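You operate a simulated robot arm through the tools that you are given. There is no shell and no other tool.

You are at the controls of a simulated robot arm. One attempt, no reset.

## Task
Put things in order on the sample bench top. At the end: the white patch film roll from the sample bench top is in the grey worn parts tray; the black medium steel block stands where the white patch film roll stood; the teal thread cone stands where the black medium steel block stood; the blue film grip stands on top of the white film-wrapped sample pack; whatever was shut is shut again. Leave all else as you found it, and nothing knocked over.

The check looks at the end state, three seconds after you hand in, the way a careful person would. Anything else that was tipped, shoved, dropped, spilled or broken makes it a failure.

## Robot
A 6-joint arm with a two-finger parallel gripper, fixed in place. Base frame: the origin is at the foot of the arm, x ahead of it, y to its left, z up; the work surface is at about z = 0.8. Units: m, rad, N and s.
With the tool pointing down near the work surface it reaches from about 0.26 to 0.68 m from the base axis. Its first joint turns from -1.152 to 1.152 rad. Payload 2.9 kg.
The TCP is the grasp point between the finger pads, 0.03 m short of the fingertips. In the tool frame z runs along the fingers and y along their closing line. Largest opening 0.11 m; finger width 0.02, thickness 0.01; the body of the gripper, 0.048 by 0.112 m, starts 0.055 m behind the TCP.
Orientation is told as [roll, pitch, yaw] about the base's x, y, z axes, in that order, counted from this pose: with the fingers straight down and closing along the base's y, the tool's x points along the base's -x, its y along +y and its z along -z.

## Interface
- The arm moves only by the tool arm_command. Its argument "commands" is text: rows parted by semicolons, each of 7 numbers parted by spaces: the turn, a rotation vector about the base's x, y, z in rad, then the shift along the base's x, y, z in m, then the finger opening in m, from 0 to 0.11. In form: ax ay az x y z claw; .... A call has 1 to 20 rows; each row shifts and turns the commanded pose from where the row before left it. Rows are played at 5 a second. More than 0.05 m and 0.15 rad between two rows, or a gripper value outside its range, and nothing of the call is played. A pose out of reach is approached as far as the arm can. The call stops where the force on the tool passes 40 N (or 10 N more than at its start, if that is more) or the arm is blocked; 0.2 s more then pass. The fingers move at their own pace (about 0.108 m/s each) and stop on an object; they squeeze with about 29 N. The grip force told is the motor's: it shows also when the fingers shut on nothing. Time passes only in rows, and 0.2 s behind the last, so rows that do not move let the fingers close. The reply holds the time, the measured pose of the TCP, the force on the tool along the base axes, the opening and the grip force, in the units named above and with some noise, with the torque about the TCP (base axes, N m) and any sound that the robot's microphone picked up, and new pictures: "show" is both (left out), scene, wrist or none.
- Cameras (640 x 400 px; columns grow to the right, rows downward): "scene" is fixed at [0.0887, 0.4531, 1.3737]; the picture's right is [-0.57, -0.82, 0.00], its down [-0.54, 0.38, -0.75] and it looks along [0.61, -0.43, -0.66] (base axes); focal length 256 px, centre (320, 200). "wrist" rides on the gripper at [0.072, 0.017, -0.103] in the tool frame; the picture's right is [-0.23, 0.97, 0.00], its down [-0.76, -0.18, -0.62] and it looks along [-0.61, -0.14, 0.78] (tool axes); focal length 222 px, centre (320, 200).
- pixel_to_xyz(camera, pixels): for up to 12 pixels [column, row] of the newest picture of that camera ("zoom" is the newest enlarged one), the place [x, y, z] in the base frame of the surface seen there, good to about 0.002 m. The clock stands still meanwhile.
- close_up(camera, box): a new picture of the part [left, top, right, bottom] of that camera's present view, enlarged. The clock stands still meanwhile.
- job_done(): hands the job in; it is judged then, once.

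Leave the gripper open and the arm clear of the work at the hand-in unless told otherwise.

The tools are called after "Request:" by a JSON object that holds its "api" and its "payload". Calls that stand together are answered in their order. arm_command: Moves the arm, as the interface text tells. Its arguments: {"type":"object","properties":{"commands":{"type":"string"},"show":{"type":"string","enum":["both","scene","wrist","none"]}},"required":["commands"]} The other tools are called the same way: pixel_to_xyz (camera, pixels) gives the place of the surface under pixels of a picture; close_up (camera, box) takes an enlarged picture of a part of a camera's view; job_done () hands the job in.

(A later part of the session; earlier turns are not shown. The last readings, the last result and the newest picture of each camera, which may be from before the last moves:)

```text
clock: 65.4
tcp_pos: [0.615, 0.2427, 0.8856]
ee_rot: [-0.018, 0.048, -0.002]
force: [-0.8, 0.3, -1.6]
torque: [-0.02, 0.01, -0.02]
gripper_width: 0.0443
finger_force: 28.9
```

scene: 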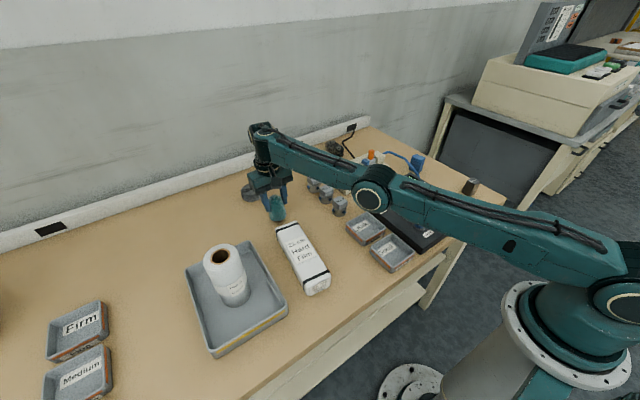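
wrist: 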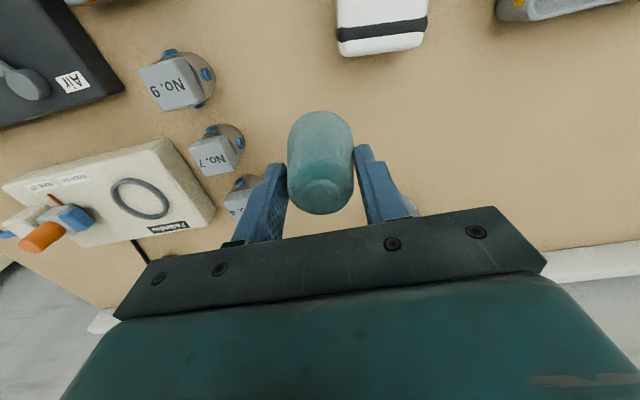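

That worked exactly as commanded. Next waypoint: another 0.05 rad tilt, inward and 1 cm up.

Request:
{"api": "arm_command", "payload": {"commands": "-0.0171 0.047 0 -0.0075 -0.0155 0.011 0.02; 0 0 0 0 0 0 0.02", "show": "scene"}}

Request:
{"api": "close_up", "payload": {"camera": "scene", "box": [225, 105, 305, 225]}}

```text
clock: 66.0
tcp_pos: [0.6057, 0.2257, 0.8971]
ee_rot: [-0.036, 0.093, -0.003]
force: [-0.3, -0.2, -0.8]
torque: [-0.01, 0.0, 0.02]
gripper_width: 0.0444
finger_force: 28.8
```

scene: 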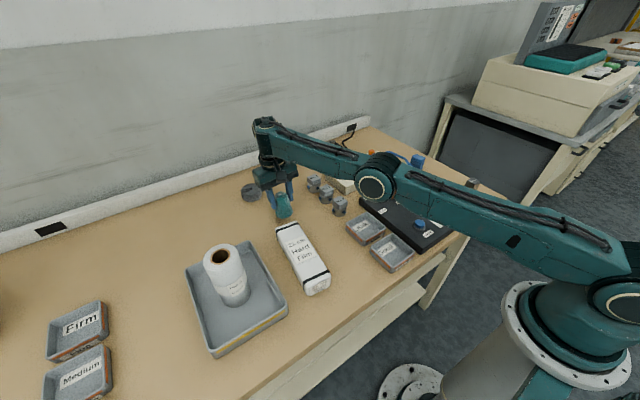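

```text
3.33 times, centred on (265, 165) of scene
```

zoom: 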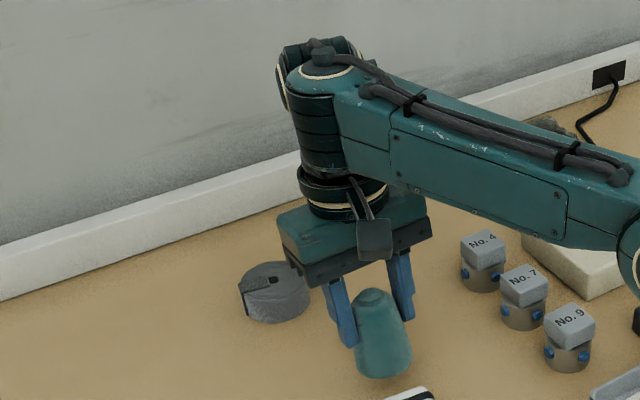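

Still tracking well, but the wrist link is still swung. I'll add tilt while keeping the radius constant, shifting sideways a little and up.

Request:
{"api": "arm_command", "payload": {"commands": "-0.0171 0.047 0 0.003 -0.014 0.011 0.02; 0 0 0 0 0 0 0.02", "show": "scene"}}

Request:
{"api": "close_up", "payload": {"camera": "scene", "box": [225, 105, 305, 225]}}

```text
clock: 66.6
tcp_pos: [0.6084, 0.2109, 0.9088]
ee_rot: [-0.05, 0.141, -0.003]
force: [0.9, -0.7, -0.5]
torque: [0.02, 0.0, 0.0]
gripper_width: 0.0444
finger_force: 29.4
```

scene: 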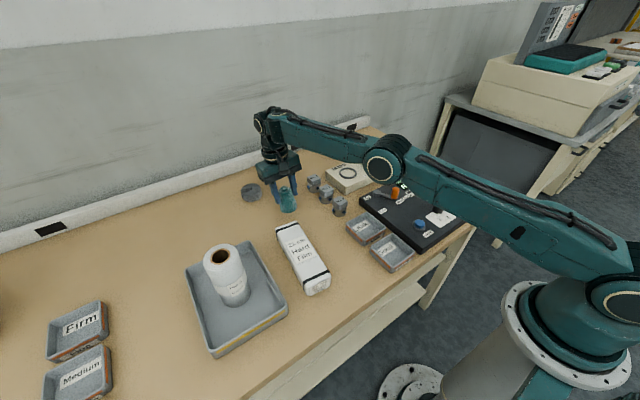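

```text
3.33 times, centred on (265, 165) of scene
```

zoom: 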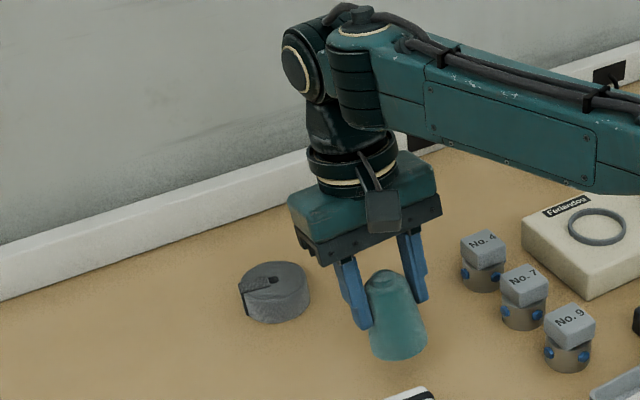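

As predicted the wrist link swings back and the elbow rises. I'll add another 0.05 rad of tilt at roughly constant radius.

Request:
{"api": "arm_command", "payload": {"commands": "-0.0171 0.047 0 0.001 -0.008 0.008 0.02; 0 0 0 0 0 0 0.02", "show": "scene"}}

Request:
{"api": "close_up", "payload": {"camera": "scene", "box": [225, 105, 305, 225]}}

```text
clock: 67.2
tcp_pos: [0.6071, 0.2044, 0.9135]
ee_rot: [-0.063, 0.183, -0.006]
force: [-0.3, 0.5, -2.2]
torque: [0.03, -0.01, 0.0]
gripper_width: 0.0443
finger_force: 29.0
out of reach, approached as far as the arm can: row 1
```

scene: 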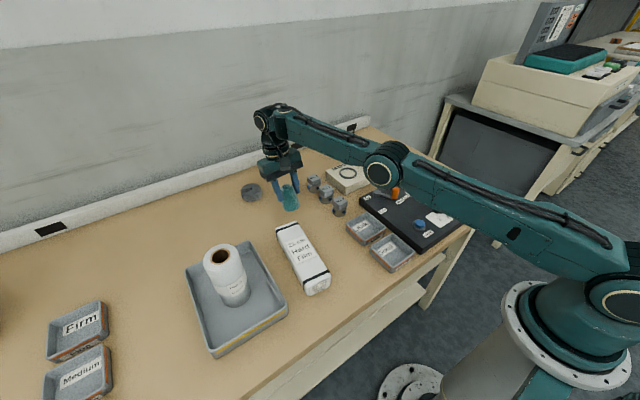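

```text
3.33 times, centred on (265, 165) of scene
```

zoom: 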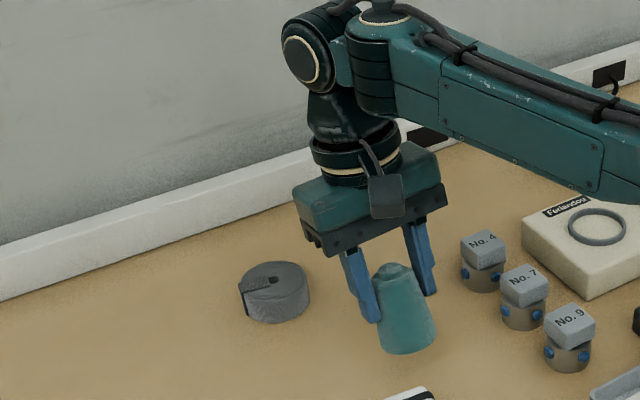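

The wrist link now points outward as in the normal configuration. Keeping this tilt, I'll move inward in a small step and see whether the elbow bends up this time.

Request:
{"api": "arm_command", "payload": {"commands": "0 0 0 -0.006 -0.003 0.002 0.02; 0 0 0 0 0 0 0.02", "show": "scene"}}

Request:
{"api": "close_up", "payload": {"camera": "scene", "box": [225, 105, 305, 225]}}

```text
clock: 67.8
tcp_pos: [0.602, 0.2006, 0.9144]
ee_rot: [-0.069, 0.188, -0.006]
force: [-0.9, -0.4, -1.0]
torque: [-0.01, 0.0, -0.01]
gripper_width: 0.0443
finger_force: 28.9
```

scene: 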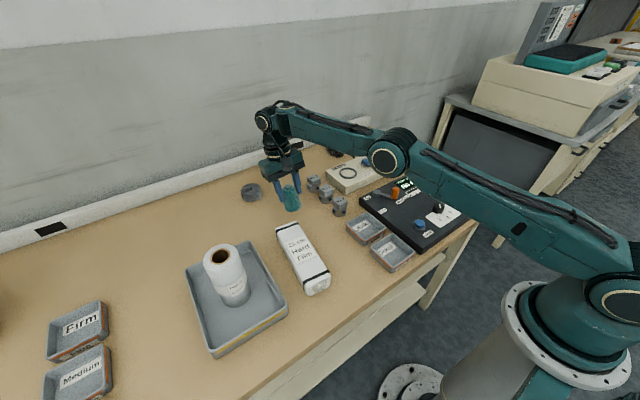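

```text
3.33 times, centred on (265, 165) of scene
```

zoom: 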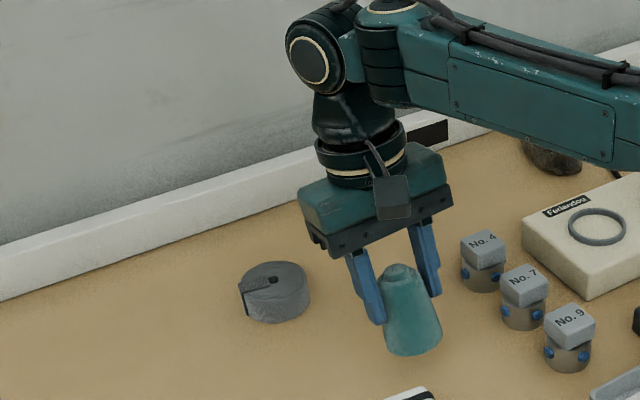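

The elbow bends up now and the wrist stays normal. I'll continue inward with the same tilt: three steps toward (0.57,0.18,0.93).

Request:
{"api": "arm_command", "payload": {"commands": "0 0 0 -0.01 -0.007 0.005 0.02; 0 0 0 -0.01 -0.007 0.005 0.02; 0 0 0 -0.01 -0.007 0.005 0.02; 0 0 0 0 0 0 0.02", "show": "scene"}}

Request:
{"api": "close_up", "payload": {"camera": "scene", "box": [240, 85, 340, 225]}}

```text
clock: 68.8
tcp_pos: [0.5714, 0.1797, 0.9298]
ee_rot: [-0.071, 0.188, -0.006]
force: [0.1, -0.1, -0.3]
torque: [0.0, -0.04, 0.01]
gripper_width: 0.0446
finger_force: 28.9
```

scene: 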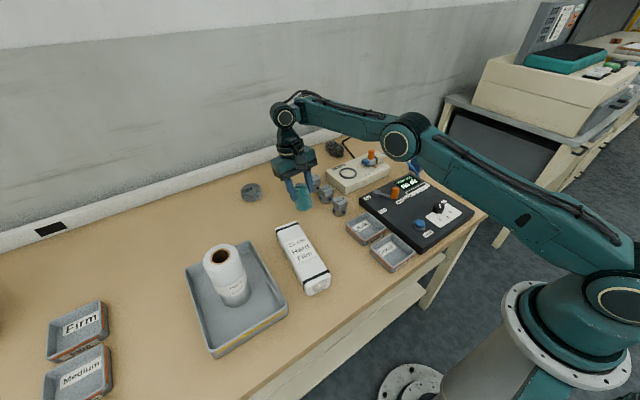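

```text
2.86 times, centred on (290, 155) of scene
```

zoom: 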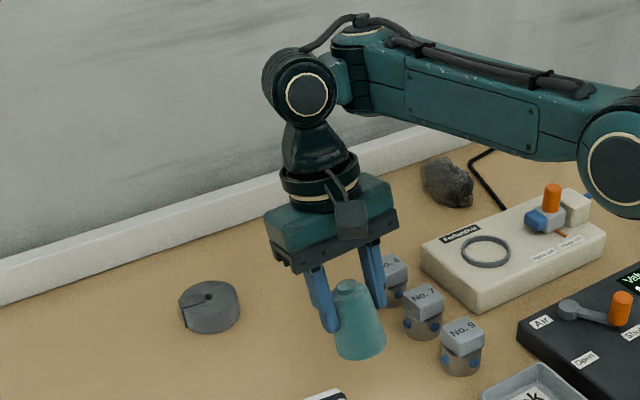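

The arm is back in its normal configuration. Now I'll untilt in steps while going on inward to above (0.529,0.161), rising to z ≈0.955.

Request:
{"api": "arm_command", "payload": {"commands": "0 0 0 -0.0106 -0.0047 0.006 0.02; 0.0175 -0.047 0 -0.0106 -0.0047 0.006 0.02; 0.0175 -0.047 0 -0.0106 -0.0047 0.006 0.02; 0 0 0 0 0 0 0.02", "show": "scene"}}

```text
clock: 69.8
tcp_pos: [0.5739, 0.1777, 0.9565]
ee_rot: [-0.036, 0.094, -0.002]
force: [-0.1, 0.1, -1.0]
torque: [0.01, 0.03, 0.02]
gripper_width: 0.0444
finger_force: 29.2
out of reach, approached as far as the arm can: row 2, 3
```

scene: 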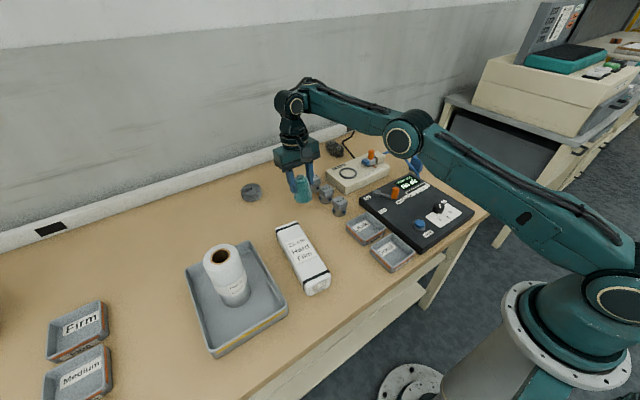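

Rows 2–3 were flagged again and the tool ended 3 cm further out than commanded. I'll measure the forearm's slope now to understand which side of the singularity I'm on.

Request:
{"api": "close_up", "payload": {"camera": "scene", "box": [250, 65, 450, 215]}}

Request:
{"api": "pixel_to_xyz", "payload": {"camera": "scene", "pixels": [[403, 138], [292, 103], [312, 85], [330, 95], [360, 108], [310, 103], [345, 110], [375, 125], [603, 298], [470, 165], [530, 205], [293, 130]]}}

```text
2.67 times, centred on (350, 140) of scene
```

zoom: 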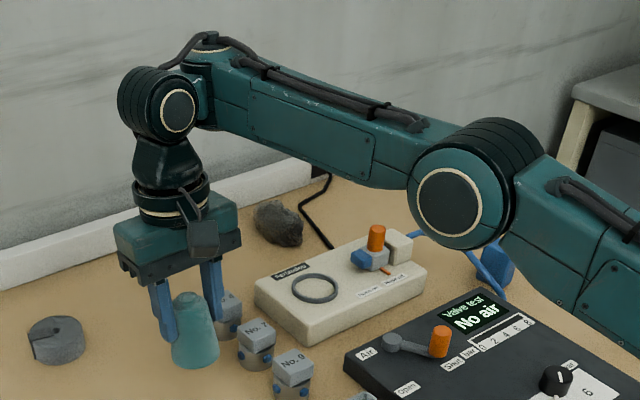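

```text
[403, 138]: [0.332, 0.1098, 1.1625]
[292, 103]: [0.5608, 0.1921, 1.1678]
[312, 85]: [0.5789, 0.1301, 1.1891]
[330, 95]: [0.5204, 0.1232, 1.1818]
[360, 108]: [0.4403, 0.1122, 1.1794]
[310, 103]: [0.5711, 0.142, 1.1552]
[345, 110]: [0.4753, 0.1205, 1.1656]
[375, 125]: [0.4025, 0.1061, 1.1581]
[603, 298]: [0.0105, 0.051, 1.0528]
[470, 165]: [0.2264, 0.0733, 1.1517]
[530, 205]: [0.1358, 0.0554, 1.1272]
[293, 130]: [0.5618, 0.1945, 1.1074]
```

From these points the wrist link is swung fully left of the arm's plane (a side joint near its limit), so I'm on the wrong branch of the wrist solution. Going up at this radius should swing it back towards straight. I'll rise in free space while removing the remaining tilt.

Request:
{"api": "arm_command", "payload": {"commands": "0.009 -0.0235 0 0 0 0.015 0.02; 0.009 -0.0235 0 0 0 0.015 0.02; 0 0 0 0 0 0 0.02", "show": "scene"}}

```text
clock: 70.6
tcp_pos: [0.5764, 0.1779, 0.988]
ee_rot: [-0.014, 0.048, 0.0]
force: [-0.1, 0.2, -1.1]
torque: [0.03, 0.0, -0.01]
gripper_width: 0.0446
finger_force: 28.8
out of reach, approached as far as the arm can: row 2
```

scene: 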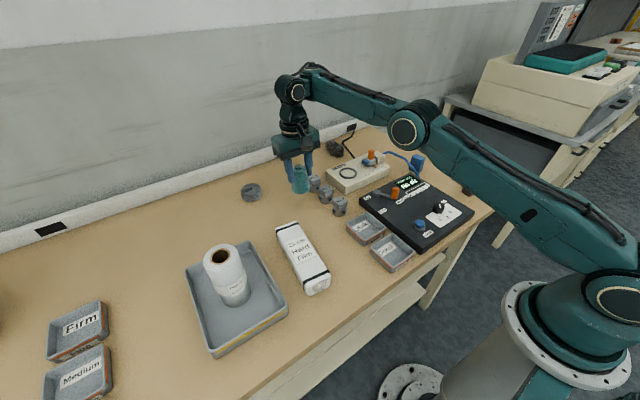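

Going up works. I'll continue to rise 6 cm at this radius with the orientation held.

Request:
{"api": "arm_command", "payload": {"commands": "0 0 0 0 0 0.02 0.02; 0 0 0 0 0 0.02 0.02; 0 0 0 0 0 0.02 0.02; 0 0 0 0 0 0 0.02", "show": "scene"}}

Request:
{"api": "close_up", "payload": {"camera": "scene", "box": [240, 30, 440, 190]}}

```text
clock: 71.6
tcp_pos: [0.5781, 0.1776, 1.0479]
ee_rot: [-0.016, 0.047, 0.0]
force: [0.5, 0.2, -0.8]
torque: [0.0, 0.01, 0.01]
gripper_width: 0.0444
finger_force: 29.4
```

scene: 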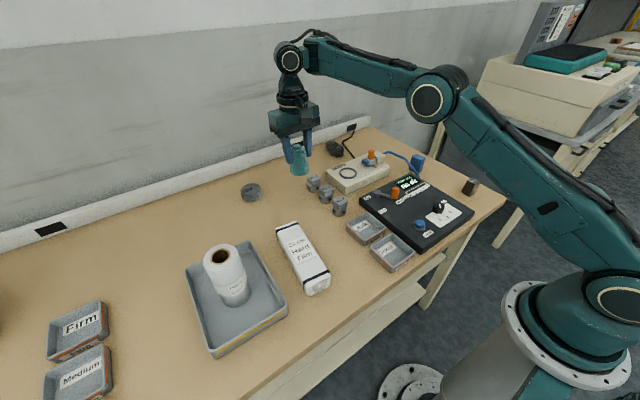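

```text
2.50 times, centred on (340, 110) of scene
```

zoom: 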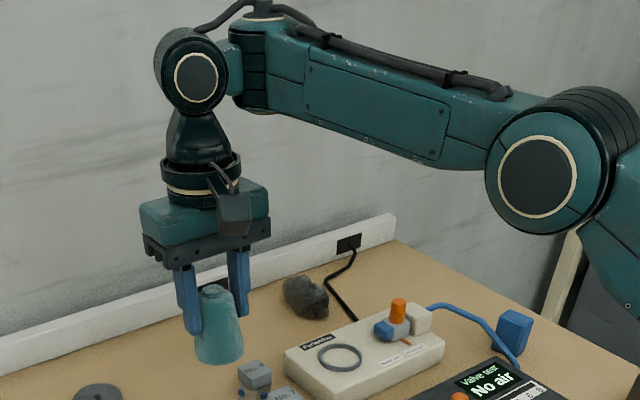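

I'll measure the elbow disc (428,100), wrist disc (289,62), forearm end and shoulder again to get the swing angle.

Request:
{"api": "pixel_to_xyz", "payload": {"camera": "scene", "pixels": [[428, 100], [289, 62], [315, 50], [360, 78], [330, 60], [400, 92], [612, 298], [500, 150], [545, 208], [312, 60]]}}

```text
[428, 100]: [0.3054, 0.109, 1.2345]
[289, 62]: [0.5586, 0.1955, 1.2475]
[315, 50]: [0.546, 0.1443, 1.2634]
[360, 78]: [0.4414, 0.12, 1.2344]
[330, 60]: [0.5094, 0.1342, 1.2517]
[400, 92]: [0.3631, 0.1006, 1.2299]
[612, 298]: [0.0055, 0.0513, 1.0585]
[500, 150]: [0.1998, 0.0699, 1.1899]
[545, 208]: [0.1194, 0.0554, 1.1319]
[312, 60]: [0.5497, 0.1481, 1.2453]
```

The wrist link is still at about 85–90° to the left. Rising further to z ≈1.10 should bring it round; I'll go up 5 cm more.

Request:
{"api": "arm_command", "payload": {"commands": "0 0 0 0 0 0.02 0.02; 0 0 0 0 0 0.02 0.02; 0 0 0 0 0 0.012 0.02; 0 0 0 0 0 0 0.02", "show": "scene"}}

Request:
{"api": "pixel_to_xyz", "payload": {"camera": "scene", "pixels": [[612, 298], [435, 80], [290, 35]]}}

```text
clock: 72.6
tcp_pos: [0.5771, 0.179, 1.1008]
ee_rot: [-0.015, 0.048, 0.0]
force: [-0.3, 1.2, -1.5]
torque: [0.0, -0.02, -0.01]
gripper_width: 0.0441
finger_force: 28.8
```

scene: 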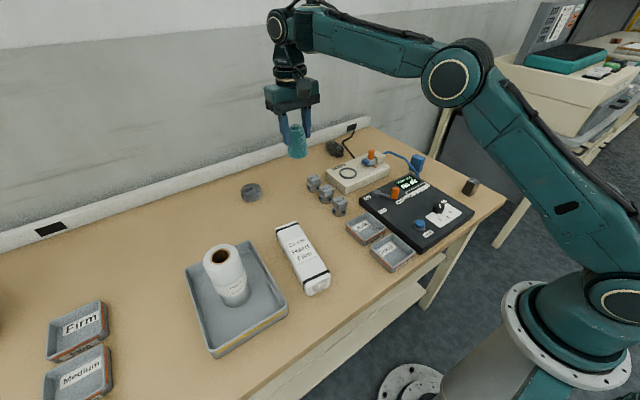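

```text
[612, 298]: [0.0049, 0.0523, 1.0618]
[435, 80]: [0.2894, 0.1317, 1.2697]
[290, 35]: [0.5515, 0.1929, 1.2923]
```

I'll re-measure with the elbow disc centre at (449,79), the wrist disc at (277,28) and the forearm end.

Request:
{"api": "pixel_to_xyz", "payload": {"camera": "scene", "pixels": [[449, 79], [277, 28], [305, 22], [350, 48], [400, 62], [616, 299]]}}

Request:
{"api": "close_up", "payload": {"camera": "scene", "box": [240, 0, 400, 120]}}

```text
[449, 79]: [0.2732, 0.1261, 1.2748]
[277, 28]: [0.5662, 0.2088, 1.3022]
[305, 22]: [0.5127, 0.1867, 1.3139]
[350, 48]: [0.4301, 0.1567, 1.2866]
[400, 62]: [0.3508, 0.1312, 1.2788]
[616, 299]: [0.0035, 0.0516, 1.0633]
```

```text
3.33 times, centred on (320, 60) of scene
```

zoom: 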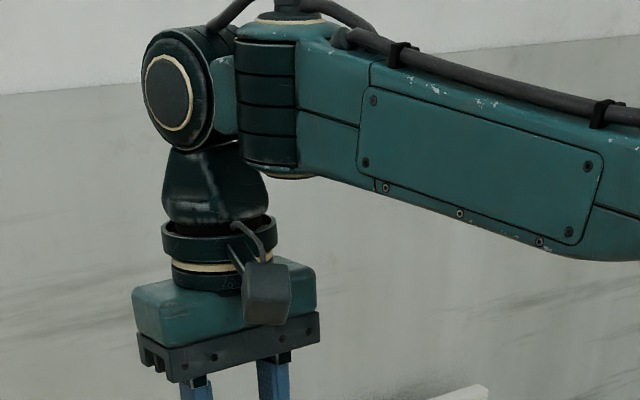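

The wrist link is now only about 17° off the arm plane. To leave the singular branch cleanly I'll roll the tool sideways by 0.36 rad about the radial axis (in free air), in three rows.

Request:
{"api": "arm_command", "payload": {"commands": "0.1154 0.0331 0 0 0 0 0.02; 0.1154 0.0331 0 0 0 0 0.02; 0.1154 0.0331 0 0 0 0 0.02; 0 0 0 0 0 0 0.02", "show": "both"}}

```text
clock: 73.6
tcp_pos: [0.5792, 0.174, 1.0997]
ee_rot: [0.269, 0.136, 0.026]
force: [0.2, 0.4, -1.1]
torque: [0.03, 0.01, 0.0]
gripper_width: 0.044
finger_force: 29.1
out of reach, approached as far as the arm can: row 1
```

scene: 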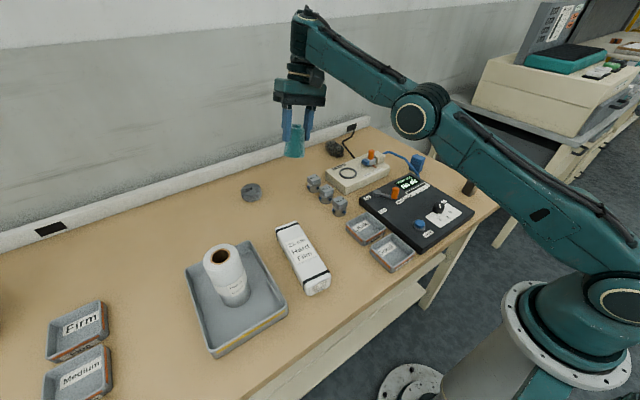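
wrist: 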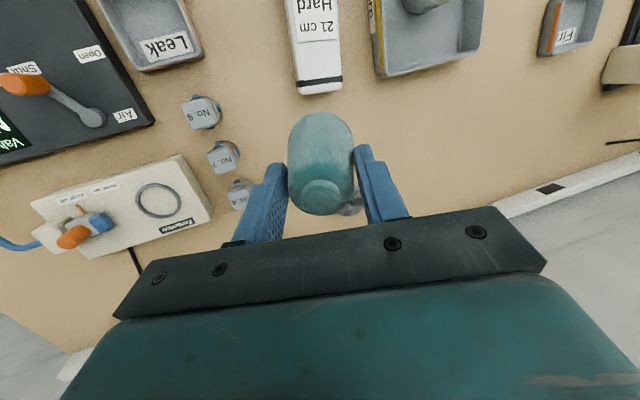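

Row 1 was refused and the arm folded the other way (forearm now slopes up), since I was too close to that branch's outer edge. I'll undo this roll, then go inward first until the link is fully sideways, and only then roll.

Request:
{"api": "arm_command", "payload": {"commands": "-0.0947 -0.0293 -0.009 0 0 0 0.02; -0.0947 -0.0293 -0.009 0 0 0 0.02; -0.0947 -0.0293 -0.009 0 0 0 0.02; 0 0 0 0 0 0 0.02", "show": "scene"}}

Request:
{"api": "close_up", "payload": {"camera": "scene", "box": [240, 0, 480, 160]}}

```text
clock: 74.6
tcp_pos: [0.5792, 0.1727, 1.1]
ee_rot: [0.0, 0.058, -0.024]
force: [-0.1, -0.1, -1.5]
torque: [0.0, 0.0, 0.0]
gripper_width: 0.0438
finger_force: 28.9
```

scene: 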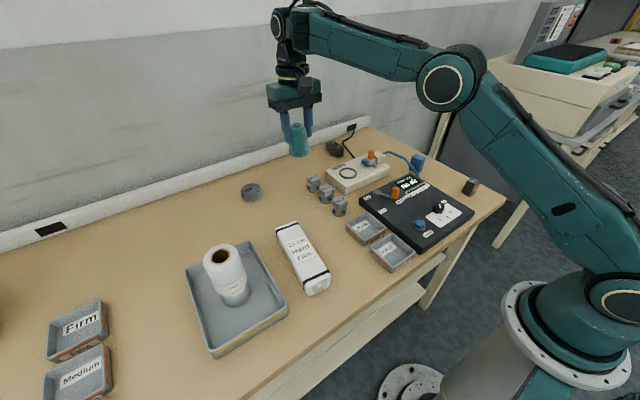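

```text
2.50 times, centred on (360, 80) of scene
```

zoom: 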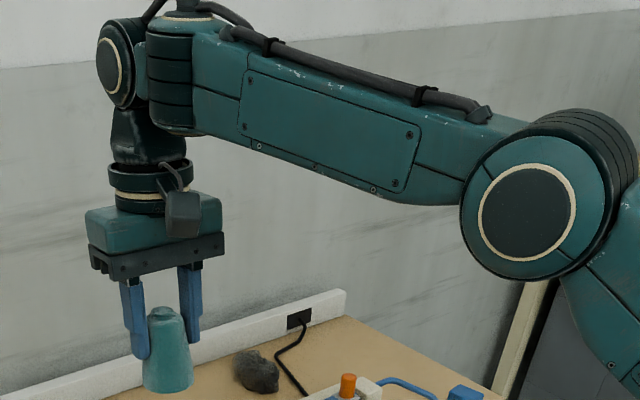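

Back to near vertical. I'll measure the arm azimuth again: elbow disc centre (442,82), shoulder (615,299).

Request:
{"api": "pixel_to_xyz", "payload": {"camera": "scene", "pixels": [[442, 82], [615, 299], [275, 25], [300, 25], [350, 45], [400, 65]]}}

```text
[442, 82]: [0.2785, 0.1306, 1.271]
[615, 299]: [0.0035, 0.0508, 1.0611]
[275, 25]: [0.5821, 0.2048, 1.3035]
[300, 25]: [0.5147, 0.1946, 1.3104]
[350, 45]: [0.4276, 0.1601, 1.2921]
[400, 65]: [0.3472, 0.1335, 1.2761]
```

Now the link is almost exactly in the arm plane, just on the far side of the singular pose. A single large step across it (inward, down and tilting the tips outward at once, in free air at z 1.1) should land on the normal side.

Request:
{"api": "arm_command", "payload": {"commands": "0.0239 -0.1396 0 -0.0364 -0.0107 -0.03 0.02; 0 0 0 0 0 0 0.02", "show": "scene"}}

Request:
{"api": "close_up", "payload": {"camera": "scene", "box": [240, 0, 480, 160]}}

```text
clock: 75.2
tcp_pos: [0.5414, 0.1646, 1.0696]
ee_rot: [0.012, -0.093, -0.028]
force: [0.0, -0.2, -1.2]
torque: [0.04, 0.01, -0.02]
gripper_width: 0.0441
finger_force: 29.4
```

scene: 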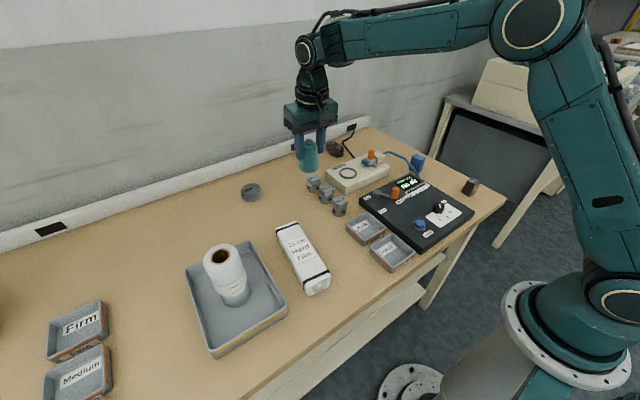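

```text
2.50 times, centred on (360, 80) of scene
```

zoom: 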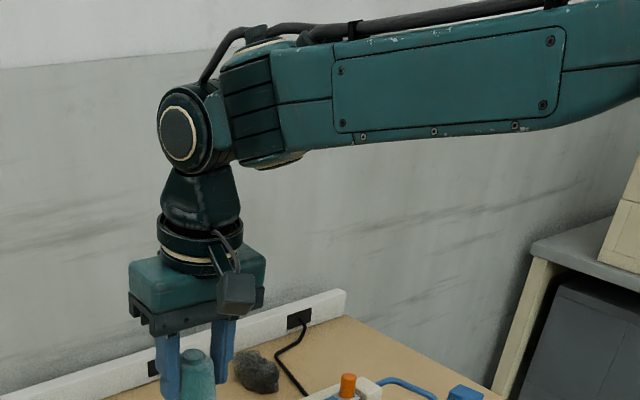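

It worked: the elbow is up, forearm sloping down, normal wrist. Now I'll remove the remaining tilt (rot 0.012,-0.093,-0.028) and move to exactly above (0.529,0.161).

Request:
{"api": "arm_command", "payload": {"commands": "-0.006 0.046 0.014 -0.006 -0.002 -0.02 0.02; -0.006 0.047 0.014 -0.006 -0.002 -0.02 0.02; 0 0 0 0 0 0 0.02; 0 0 0 0 0 0 0.02"}}

```text
clock: 76.2
tcp_pos: [0.53, 0.1621, 1.0302]
ee_rot: [-0.002, 0.001, -0.001]
force: [-0.3, -0.8, -0.6]
torque: [-0.02, 0.0, -0.02]
gripper_width: 0.0442
finger_force: 29.0
```

scene: 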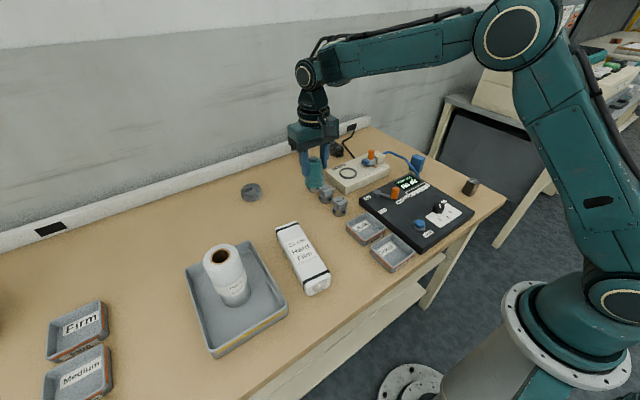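
wrist: 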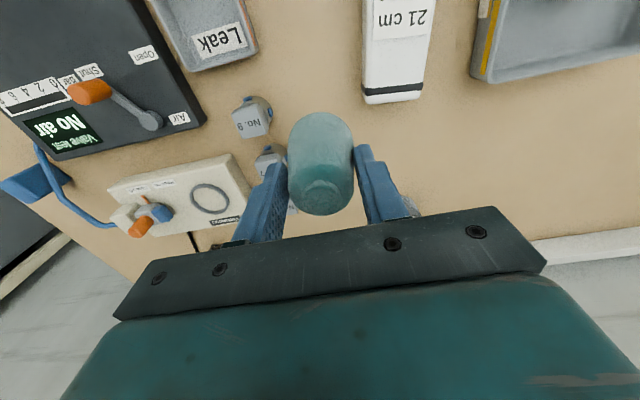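

TCP is (0.530,0.162,1.030) with the tool vertical. I'll zoom to check that the cone hangs upright in the fingers.

Request:
{"api": "close_up", "payload": {"camera": "scene", "box": [280, 100, 360, 220]}}

Request:
{"api": "close_up", "payload": {"camera": "wrist", "box": [220, 80, 440, 240]}}

```text
3.33 times, centred on (320, 160) of scene
```

zoom: 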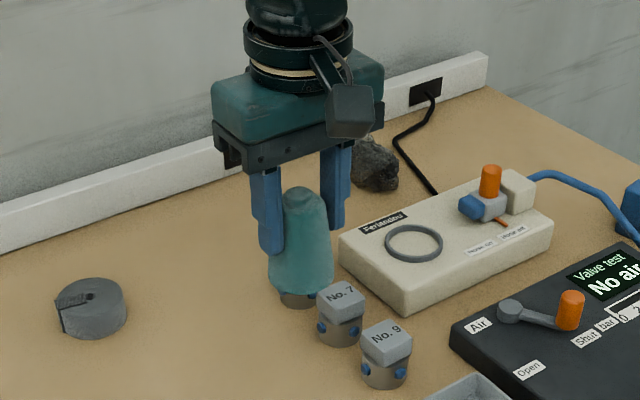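

```text
2.50 times, centred on (330, 160) of wrist
```

zoom: 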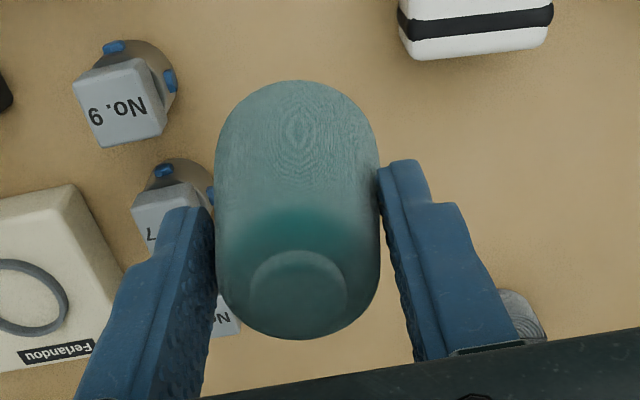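

The cone is upright. I'll read the nub's position to check the offset between cone and TCP.

Request:
{"api": "pixel_to_xyz", "payload": {"camera": "zoom", "pixels": [[300, 275], [260, 285], [340, 285], [300, 300], [300, 85], [220, 160], [375, 160]]}}

```text
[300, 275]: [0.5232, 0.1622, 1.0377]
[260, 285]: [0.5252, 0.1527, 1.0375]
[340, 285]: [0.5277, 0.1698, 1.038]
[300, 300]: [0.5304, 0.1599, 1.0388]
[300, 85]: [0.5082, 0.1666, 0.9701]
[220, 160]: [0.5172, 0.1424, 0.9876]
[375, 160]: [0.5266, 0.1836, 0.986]
```

Everything is aligned. I'll descend 0.15 m to about z 0.878, then approach the bench in small steps.

Request:
{"api": "arm_command", "payload": {"commands": "0 0 0 -0.001 -0.001 -0.03 0.02; 0 0 0 0 0 -0.04 0.02; 0 0 0 0 0 -0.04 0.02; 0 0 0 0 0 -0.025 0.02; 0 0 0 0 0 -0.015 0.02; 0 0 0 0 0 0 0.02; 0 0 0 0 0 0 0.02"}}

```text
clock: 77.8
tcp_pos: [0.5295, 0.1576, 0.8786]
ee_rot: [-0.002, 0.001, 0.0]
force: [0.7, -0.1, -1.4]
torque: [-0.01, 0.01, -0.01]
gripper_width: 0.0442
finger_force: 29.5
```

scene: 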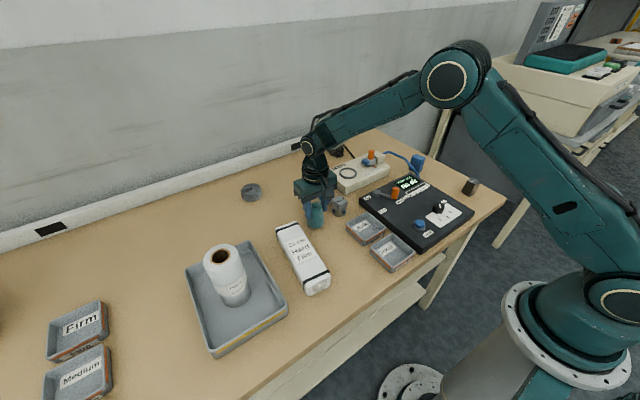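
wrist: 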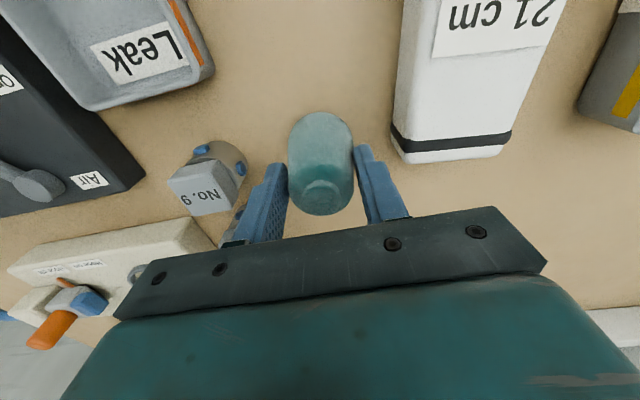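

y reads 0.1576, so I'll correct +3 mm in y and step down 3 mm at a time.

Request:
{"api": "arm_command", "payload": {"commands": "0 0 0 0 0.003 -0.003 0.02; 0 0 0 0 0 -0.003 0.02; 0 0 0 0 0 0 0.02", "show": "none"}}

Request:
{"api": "arm_command", "payload": {"commands": "0 0 0 0 0 -0.002 0.02; 0 0 0 0 0 0 0.02", "show": "none"}}

```text
clock: 78.6
tcp_pos: [0.5294, 0.1609, 0.8727]
ee_rot: [-0.002, 0.002, 0.001]
force: [-1.3, 0.1, -1.8]
torque: [-0.04, 0.02, 0.0]
gripper_width: 0.0446
finger_force: 29.2
```

```text
clock: 79.2
tcp_pos: [0.5305, 0.161, 0.8712]
ee_rot: [-0.002, 0.002, 0.0]
force: [-0.6, 0.2, -1.7]
torque: [-0.02, -0.01, -0.01]
gripper_width: 0.0443
finger_force: 29.3
```

Position is (0.530,0.161), still free. Continuing down in 1.5 mm steps.

Request:
{"api": "arm_command", "payload": {"commands": "0 0 0 0 0 -0.0015 0.02; 0 0 0 0 0 0 0.02", "show": "none"}}

Request:
{"api": "arm_command", "payload": {"commands": "0 0 0 0 0 -0.0015 0.02; 0 0 0 0 0 0 0.02", "show": "none"}}

Request:
{"api": "arm_command", "payload": {"commands": "0 0 0 0 0 -0.001 0.02; 0 0 0 0 0 0 0.02", "show": "none"}}

```text
clock: 79.8
tcp_pos: [0.53, 0.1621, 0.87]
ee_rot: [-0.001, 0.001, -0.001]
force: [0.5, 0.1, -1.2]
torque: [0.01, -0.01, -0.03]
gripper_width: 0.044
finger_force: 29.1
```

```text
clock: 80.4
tcp_pos: [0.5288, 0.1606, 0.8695]
ee_rot: [0.0, 0.003, 0.0]
force: [-0.8, -0.8, -0.9]
torque: [-0.03, 0.0, -0.01]
gripper_width: 0.0441
finger_force: 29.2
```

```text
clock: 81.0
tcp_pos: [0.529, 0.1616, 0.8675]
ee_rot: [-0.001, 0.001, 0.0]
force: [0.5, 0.4, -1.5]
torque: [0.04, -0.01, -0.02]
gripper_width: 0.0443
finger_force: 29.2
```

Still no contact at z 0.8675. Continuing.

Request:
{"api": "arm_command", "payload": {"commands": "0 0 0 0 0 -0.0015 0.02; 0 0 0 0 0 0 0.02", "show": "none"}}

Request:
{"api": "arm_command", "payload": {"commands": "0 0 0 0 0 -0.001 0.02; 0 0 0 0 0 0 0.02", "show": "none"}}

Request:
{"api": "arm_command", "payload": {"commands": "0 0 0 0 0 -0.001 0.02; 0 0 0 0 0 0 0.02", "show": "wrist"}}

```text
clock: 81.6
tcp_pos: [0.5296, 0.1611, 0.8652]
ee_rot: [0.0, 0.002, 0.0]
force: [-0.6, -0.8, -0.6]
torque: [-0.01, 0.01, -0.03]
gripper_width: 0.0443
finger_force: 28.9
```

```text
clock: 82.2
tcp_pos: [0.529, 0.1616, 0.8646]
ee_rot: [-0.002, 0.001, 0.0]
force: [-0.2, -0.8, -0.8]
torque: [-0.03, -0.02, 0.01]
gripper_width: 0.0442
finger_force: 28.7
```

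```text
clock: 82.8
tcp_pos: [0.529, 0.1612, 0.8654]
ee_rot: [-0.002, 0.0, -0.001]
force: [-3.2, -0.4, 7.8]
torque: [0.12, -0.01, 0.0]
gripper_width: 0.044
finger_force: 29.1
```

wrist: 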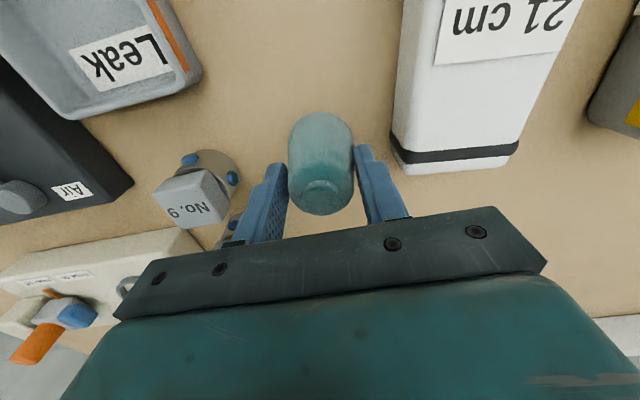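

Contact at +7.8 N. I'll ease off 0.8 mm and open to 0.068 m in stages (the pack edge is at y ≈0.218, so I keep the opening limited).

Request:
{"api": "arm_command", "payload": {"commands": "0 0 0 0 0 0.0008 0.02; 0 0 0 0 0 0 0.044; 0 0 0 0 0 0 0.048; 0 0 0 0 0 0 0.056; 0 0 0 0 0 0 0.066; 0 0 0 0 0 0 0.068; 0 0 0 0 0 0 0.068"}}

```text
clock: 84.4
tcp_pos: [0.5284, 0.1615, 0.8648]
ee_rot: [-0.001, 0.003, 0.0]
force: [-0.3, 0.1, -0.2]
torque: [-0.01, 0.0, 0.01]
gripper_width: 0.0679
finger_force: 0.0
```

scene: 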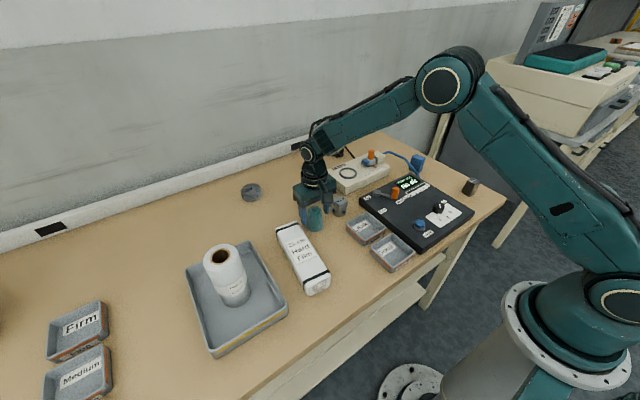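
wrist: 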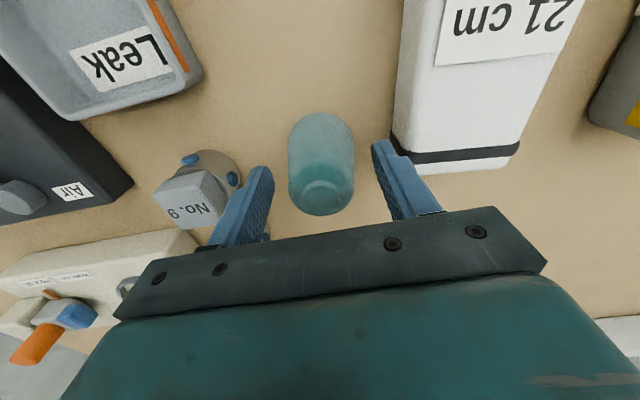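

The cone stands at the block's old spot. I'll rise straight up 0.165 m and travel to a hover near the blue grip at about (0.50,-0.29), staying inside the comfortable reach.

Request:
{"api": "arm_command", "payload": {"commands": "0 0 0 0 0 0.02 0.068; 0 0 0 0 0 0.045 0.068; 0 0 0 0 0 0.05 0.068; 0 0 0 0 0 0.05 0.068; 0 0 0 -0.0026 -0.041 0 0.07; 0 0 0 -0.0026 -0.041 0 0.07; 0 0 0 -0.0026 -0.041 0 0.07; 0 0 0 -0.0026 -0.041 0 0.07; 0 0 0 -0.0026 -0.041 0 0.07; 0 0 0 -0.0026 -0.041 0 0.07; 0 0 0 -0.0026 -0.041 0 0.07; 0 0 0 -0.0026 -0.041 0 0.07; 0 0 0 -0.0026 -0.041 0 0.07; 0 0 0 -0.0026 -0.041 0 0.07; 0 0 0 -0.0026 -0.041 0 0.07; 0 0 0 0 0 -0.02 0.07; 0 0 0 0 0 0 0.07"}}

```text
clock: 88.0
tcp_pos: [0.5015, -0.2902, 1.01]
ee_rot: [-0.002, 0.001, 0.001]
force: [0.3, -0.2, -0.6]
torque: [0.0, 0.01, -0.01]
gripper_width: 0.0699
finger_force: 0.0
```

scene: 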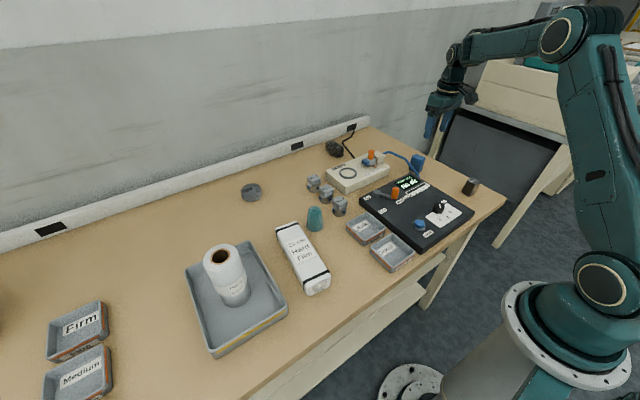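
wrist: 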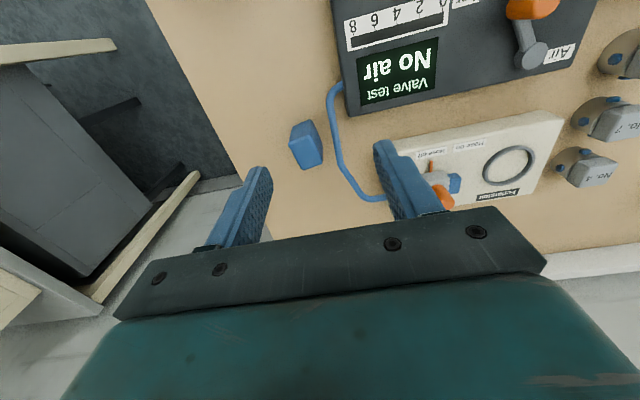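

The cone stands well at (315,218). Now I'll zoom on the cone in the scene for a check and on the blue grip at (306,145) in the wrist view.

Request:
{"api": "close_up", "payload": {"camera": "scene", "box": [290, 195, 340, 240]}}

Request:
{"api": "close_up", "payload": {"camera": "wrist", "box": [266, 105, 346, 185]}}

```text
8.89 times, centred on (315, 218) of scene
```

zoom: 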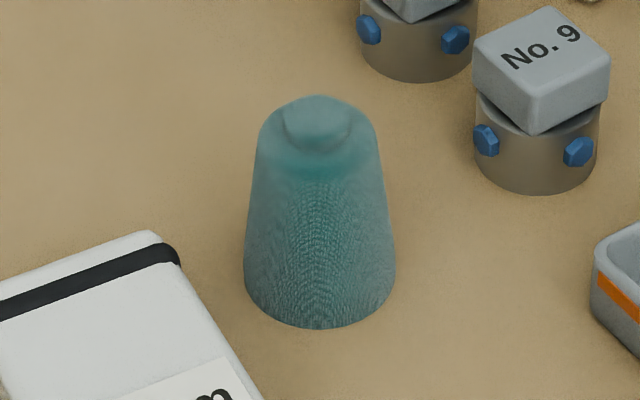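

```text
5.00 times, centred on (306, 145) of wrist
```

zoom: 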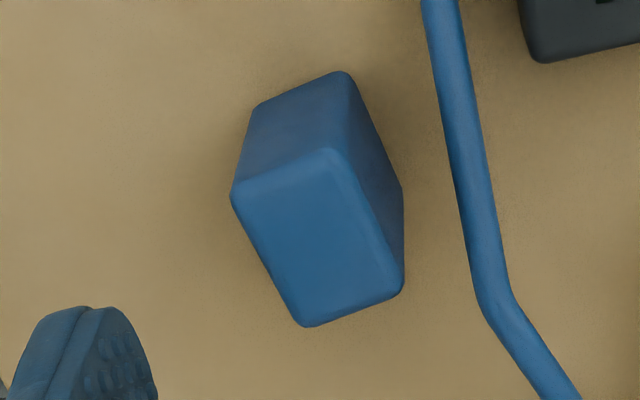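

I'll read the blue grip's top corners, lower edges, hose points and the fixture handle height.

Request:
{"api": "pixel_to_xyz", "payload": {"camera": "zoom", "pixels": [[238, 195], [332, 155], [398, 288], [305, 320], [320, 238], [258, 110], [345, 78], [398, 200], [460, 150], [490, 280], [540, 360], [440, 30]]}}

Request:
{"api": "pixel_to_xyz", "payload": {"camera": "wrist", "pixels": [[440, 190], [438, 175], [455, 183], [415, 175], [500, 155], [400, 70], [560, 120], [345, 110]]}}

```text
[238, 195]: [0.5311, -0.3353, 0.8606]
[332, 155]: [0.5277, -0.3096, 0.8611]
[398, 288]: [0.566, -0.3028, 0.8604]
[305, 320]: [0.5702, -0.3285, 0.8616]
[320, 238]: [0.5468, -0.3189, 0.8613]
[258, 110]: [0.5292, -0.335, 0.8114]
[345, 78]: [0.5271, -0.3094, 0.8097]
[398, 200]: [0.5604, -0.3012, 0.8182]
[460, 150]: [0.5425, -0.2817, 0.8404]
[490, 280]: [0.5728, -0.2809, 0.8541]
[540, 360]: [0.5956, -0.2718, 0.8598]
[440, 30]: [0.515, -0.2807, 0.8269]
```

```text
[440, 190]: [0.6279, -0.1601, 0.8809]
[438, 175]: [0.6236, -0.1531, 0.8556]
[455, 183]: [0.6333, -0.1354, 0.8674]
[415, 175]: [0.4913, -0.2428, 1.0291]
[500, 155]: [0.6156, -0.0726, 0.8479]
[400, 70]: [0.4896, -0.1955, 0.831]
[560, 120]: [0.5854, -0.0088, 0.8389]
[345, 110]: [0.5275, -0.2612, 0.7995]
```

Blue grip: centre (0.5485,-0.3185), long axis turned +0.18 rad, about 0.042 x 0.028 m, top z 0.861; hose edge at y ≈ -0.286. I'll grip it across the long axis (closing roughly along x) so that the fingers stay away from the hose. First I turn the tool by -1.39 rad and lower to z 0.95, then move above it.

Request:
{"api": "arm_command", "payload": {"commands": "0 0 -0.139 0 0 -0.006 0.08; 0 0 -0.139 0 0 -0.006 0.08; 0 0 -0.139 0 0 -0.006 0.08; 0 0 -0.139 0 0 -0.006 0.08; 0 0 -0.139 0 0 -0.006 0.08; 0 0 -0.139 0.008 -0.005 -0.006 0.08; 0 0 -0.139 0.01 -0.006 -0.006 0.08; 0 0 -0.139 0.01 -0.006 -0.006 0.08; 0 0 -0.139 0.01 -0.006 -0.006 0.08; 0 0 -0.14 0.009 -0.0053 -0.006 0.08; 0 0 0 0 0 0 0.08; 0 0 0 0 0 0 0.08"}}

```text
clock: 90.6
tcp_pos: [0.5461, -0.3189, 0.9516]
ee_rot: [-0.001, 0.0, -1.391]
force: [0.0, 0.4, -0.4]
torque: [0.05, 0.04, 0.0]
gripper_width: 0.0798
finger_force: 0.0
```

scene: 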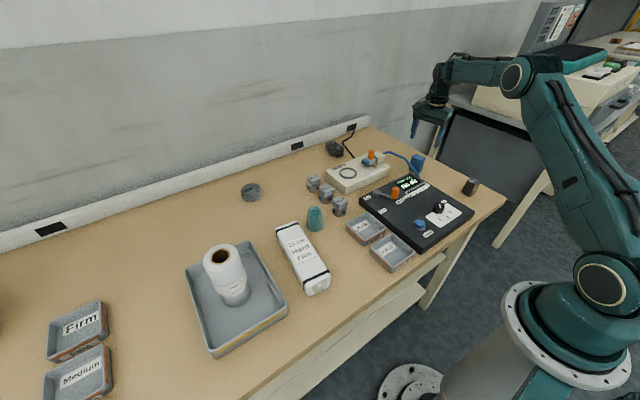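
wrist: 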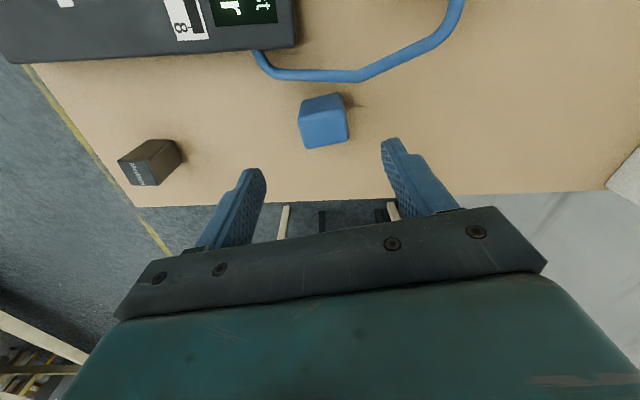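

Oriented; the blue grip is at (324,122) in the wrist view. I'll zoom and measure its corners relative to the fingertips.

Request:
{"api": "close_up", "payload": {"camera": "wrist", "box": [230, 70, 430, 210]}}

Request:
{"api": "pixel_to_xyz", "payload": {"camera": "wrist", "pixels": [[301, 119], [342, 112], [347, 140], [307, 147], [324, 130], [261, 180], [386, 155]]}}

```text
2.86 times, centred on (330, 140) of wrist
```

zoom: 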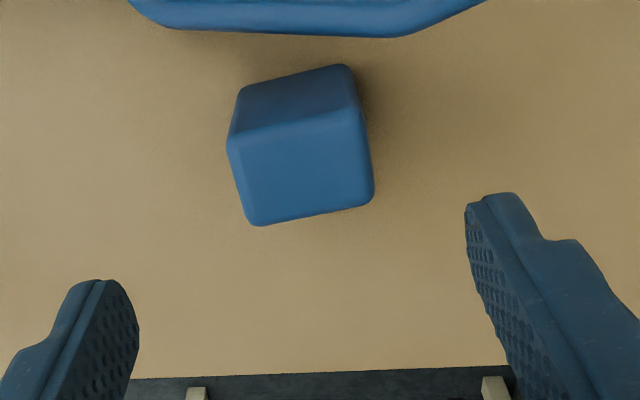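

```text
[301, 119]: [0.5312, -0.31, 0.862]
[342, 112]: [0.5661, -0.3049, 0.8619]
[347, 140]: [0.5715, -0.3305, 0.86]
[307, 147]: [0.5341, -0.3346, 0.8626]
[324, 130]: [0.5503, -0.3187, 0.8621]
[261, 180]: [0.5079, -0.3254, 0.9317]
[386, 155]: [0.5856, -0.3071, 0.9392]
```

Block centre is about (0.550,-0.319), yaw about 0.15. I'll nudge +3.5 mm in x, turn -0.03 rad, and descend 0.11 m to TCP z ≈0.84.

Request:
{"api": "arm_command", "payload": {"commands": "0 0 -0.03 0.0035 -0.0005 -0.03 0.08; 0 0 0 0 0 -0.035 0.08; 0 0 0 0 0 -0.03 0.08; 0 0 0 0 0 -0.016 0.08; 0 0 0 0 0 0 0.08; 0 0 0 0 0 0 0.08"}}

```text
clock: 92.0
tcp_pos: [0.5526, -0.3192, 0.8396]
ee_rot: [0.0, 0.003, -1.42]
force: [0.7, 0.5, 1.3]
torque: [0.01, -0.05, 0.02]
gripper_width: 0.0803
finger_force: 0.0
```

scene: 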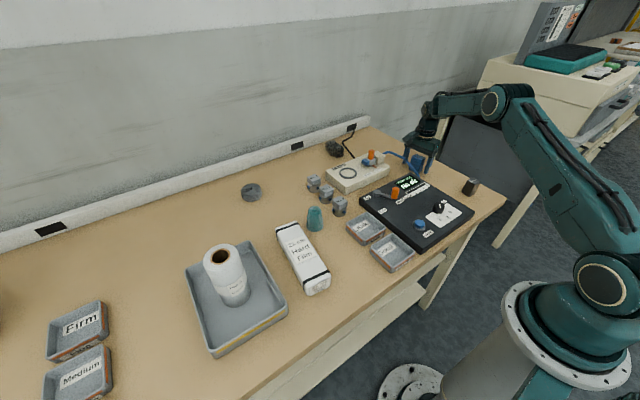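
wrist: 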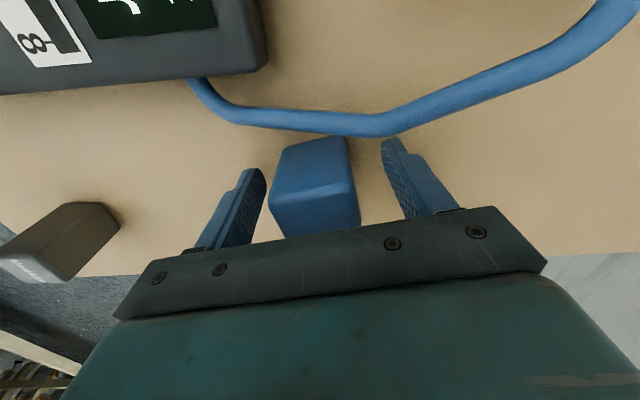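

The block is between the fingers but closer to the left (near) finger. I'll measure the finger faces and block sides.

Request:
{"api": "close_up", "payload": {"camera": "wrist", "box": [190, 110, 470, 250]}}

Request:
{"api": "pixel_to_xyz", "payload": {"camera": "wrist", "pixels": [[262, 180], [387, 160], [272, 195], [350, 165], [357, 190], [285, 150], [318, 195], [340, 145]]}}

```text
2.29 times, centred on (330, 180) of wrist
```

zoom: 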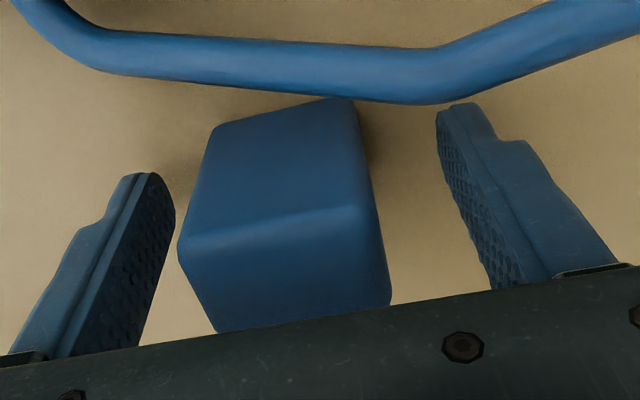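

```text
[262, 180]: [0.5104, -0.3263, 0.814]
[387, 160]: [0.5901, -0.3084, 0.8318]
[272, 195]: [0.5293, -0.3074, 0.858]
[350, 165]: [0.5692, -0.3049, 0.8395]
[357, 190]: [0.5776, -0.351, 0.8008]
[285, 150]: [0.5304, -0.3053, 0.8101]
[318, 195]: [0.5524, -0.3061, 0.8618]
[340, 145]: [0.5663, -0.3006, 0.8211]
```

Finger midpoint x ≈0.5503 and block ≈0.5495: good. I'll close in stages.

Request:
{"api": "arm_command", "payload": {"commands": "0 0 0 -0.0005 0 0 0.065; 0 0 0 0 0 0 0.055; 0 0 0 0 0 0 0.049; 0 0 0 0 0 0 0.045; 0 0 0 0 0 0 0.042; 0 0 0 0 0 0 0.039; 0 0 0 0 0 0 0.034; 0 0 0 0 0 0 0.025; 0 0 0 0 0 0 0.02"}}

```text
clock: 94.0
tcp_pos: [0.5512, -0.3184, 0.8393]
ee_rot: [-0.001, 0.0, -1.421]
force: [-0.8, 0.8, 0.7]
torque: [-0.03, -0.03, 0.04]
gripper_width: 0.0434
finger_force: 29.0
```

scene: 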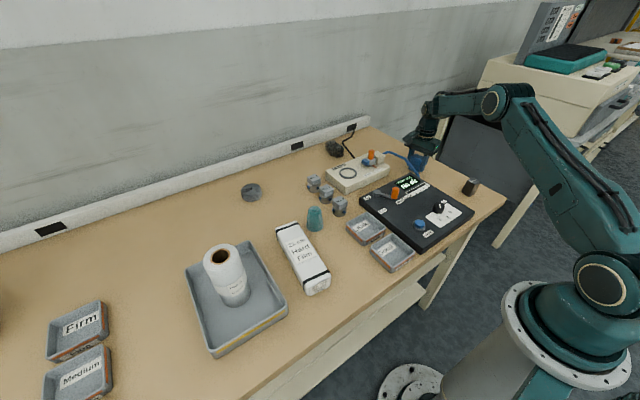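
wrist: 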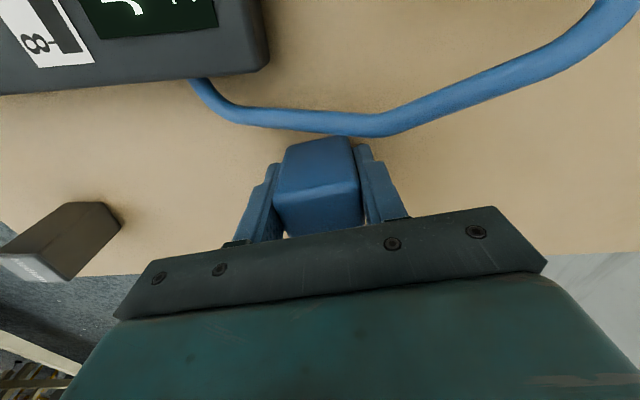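

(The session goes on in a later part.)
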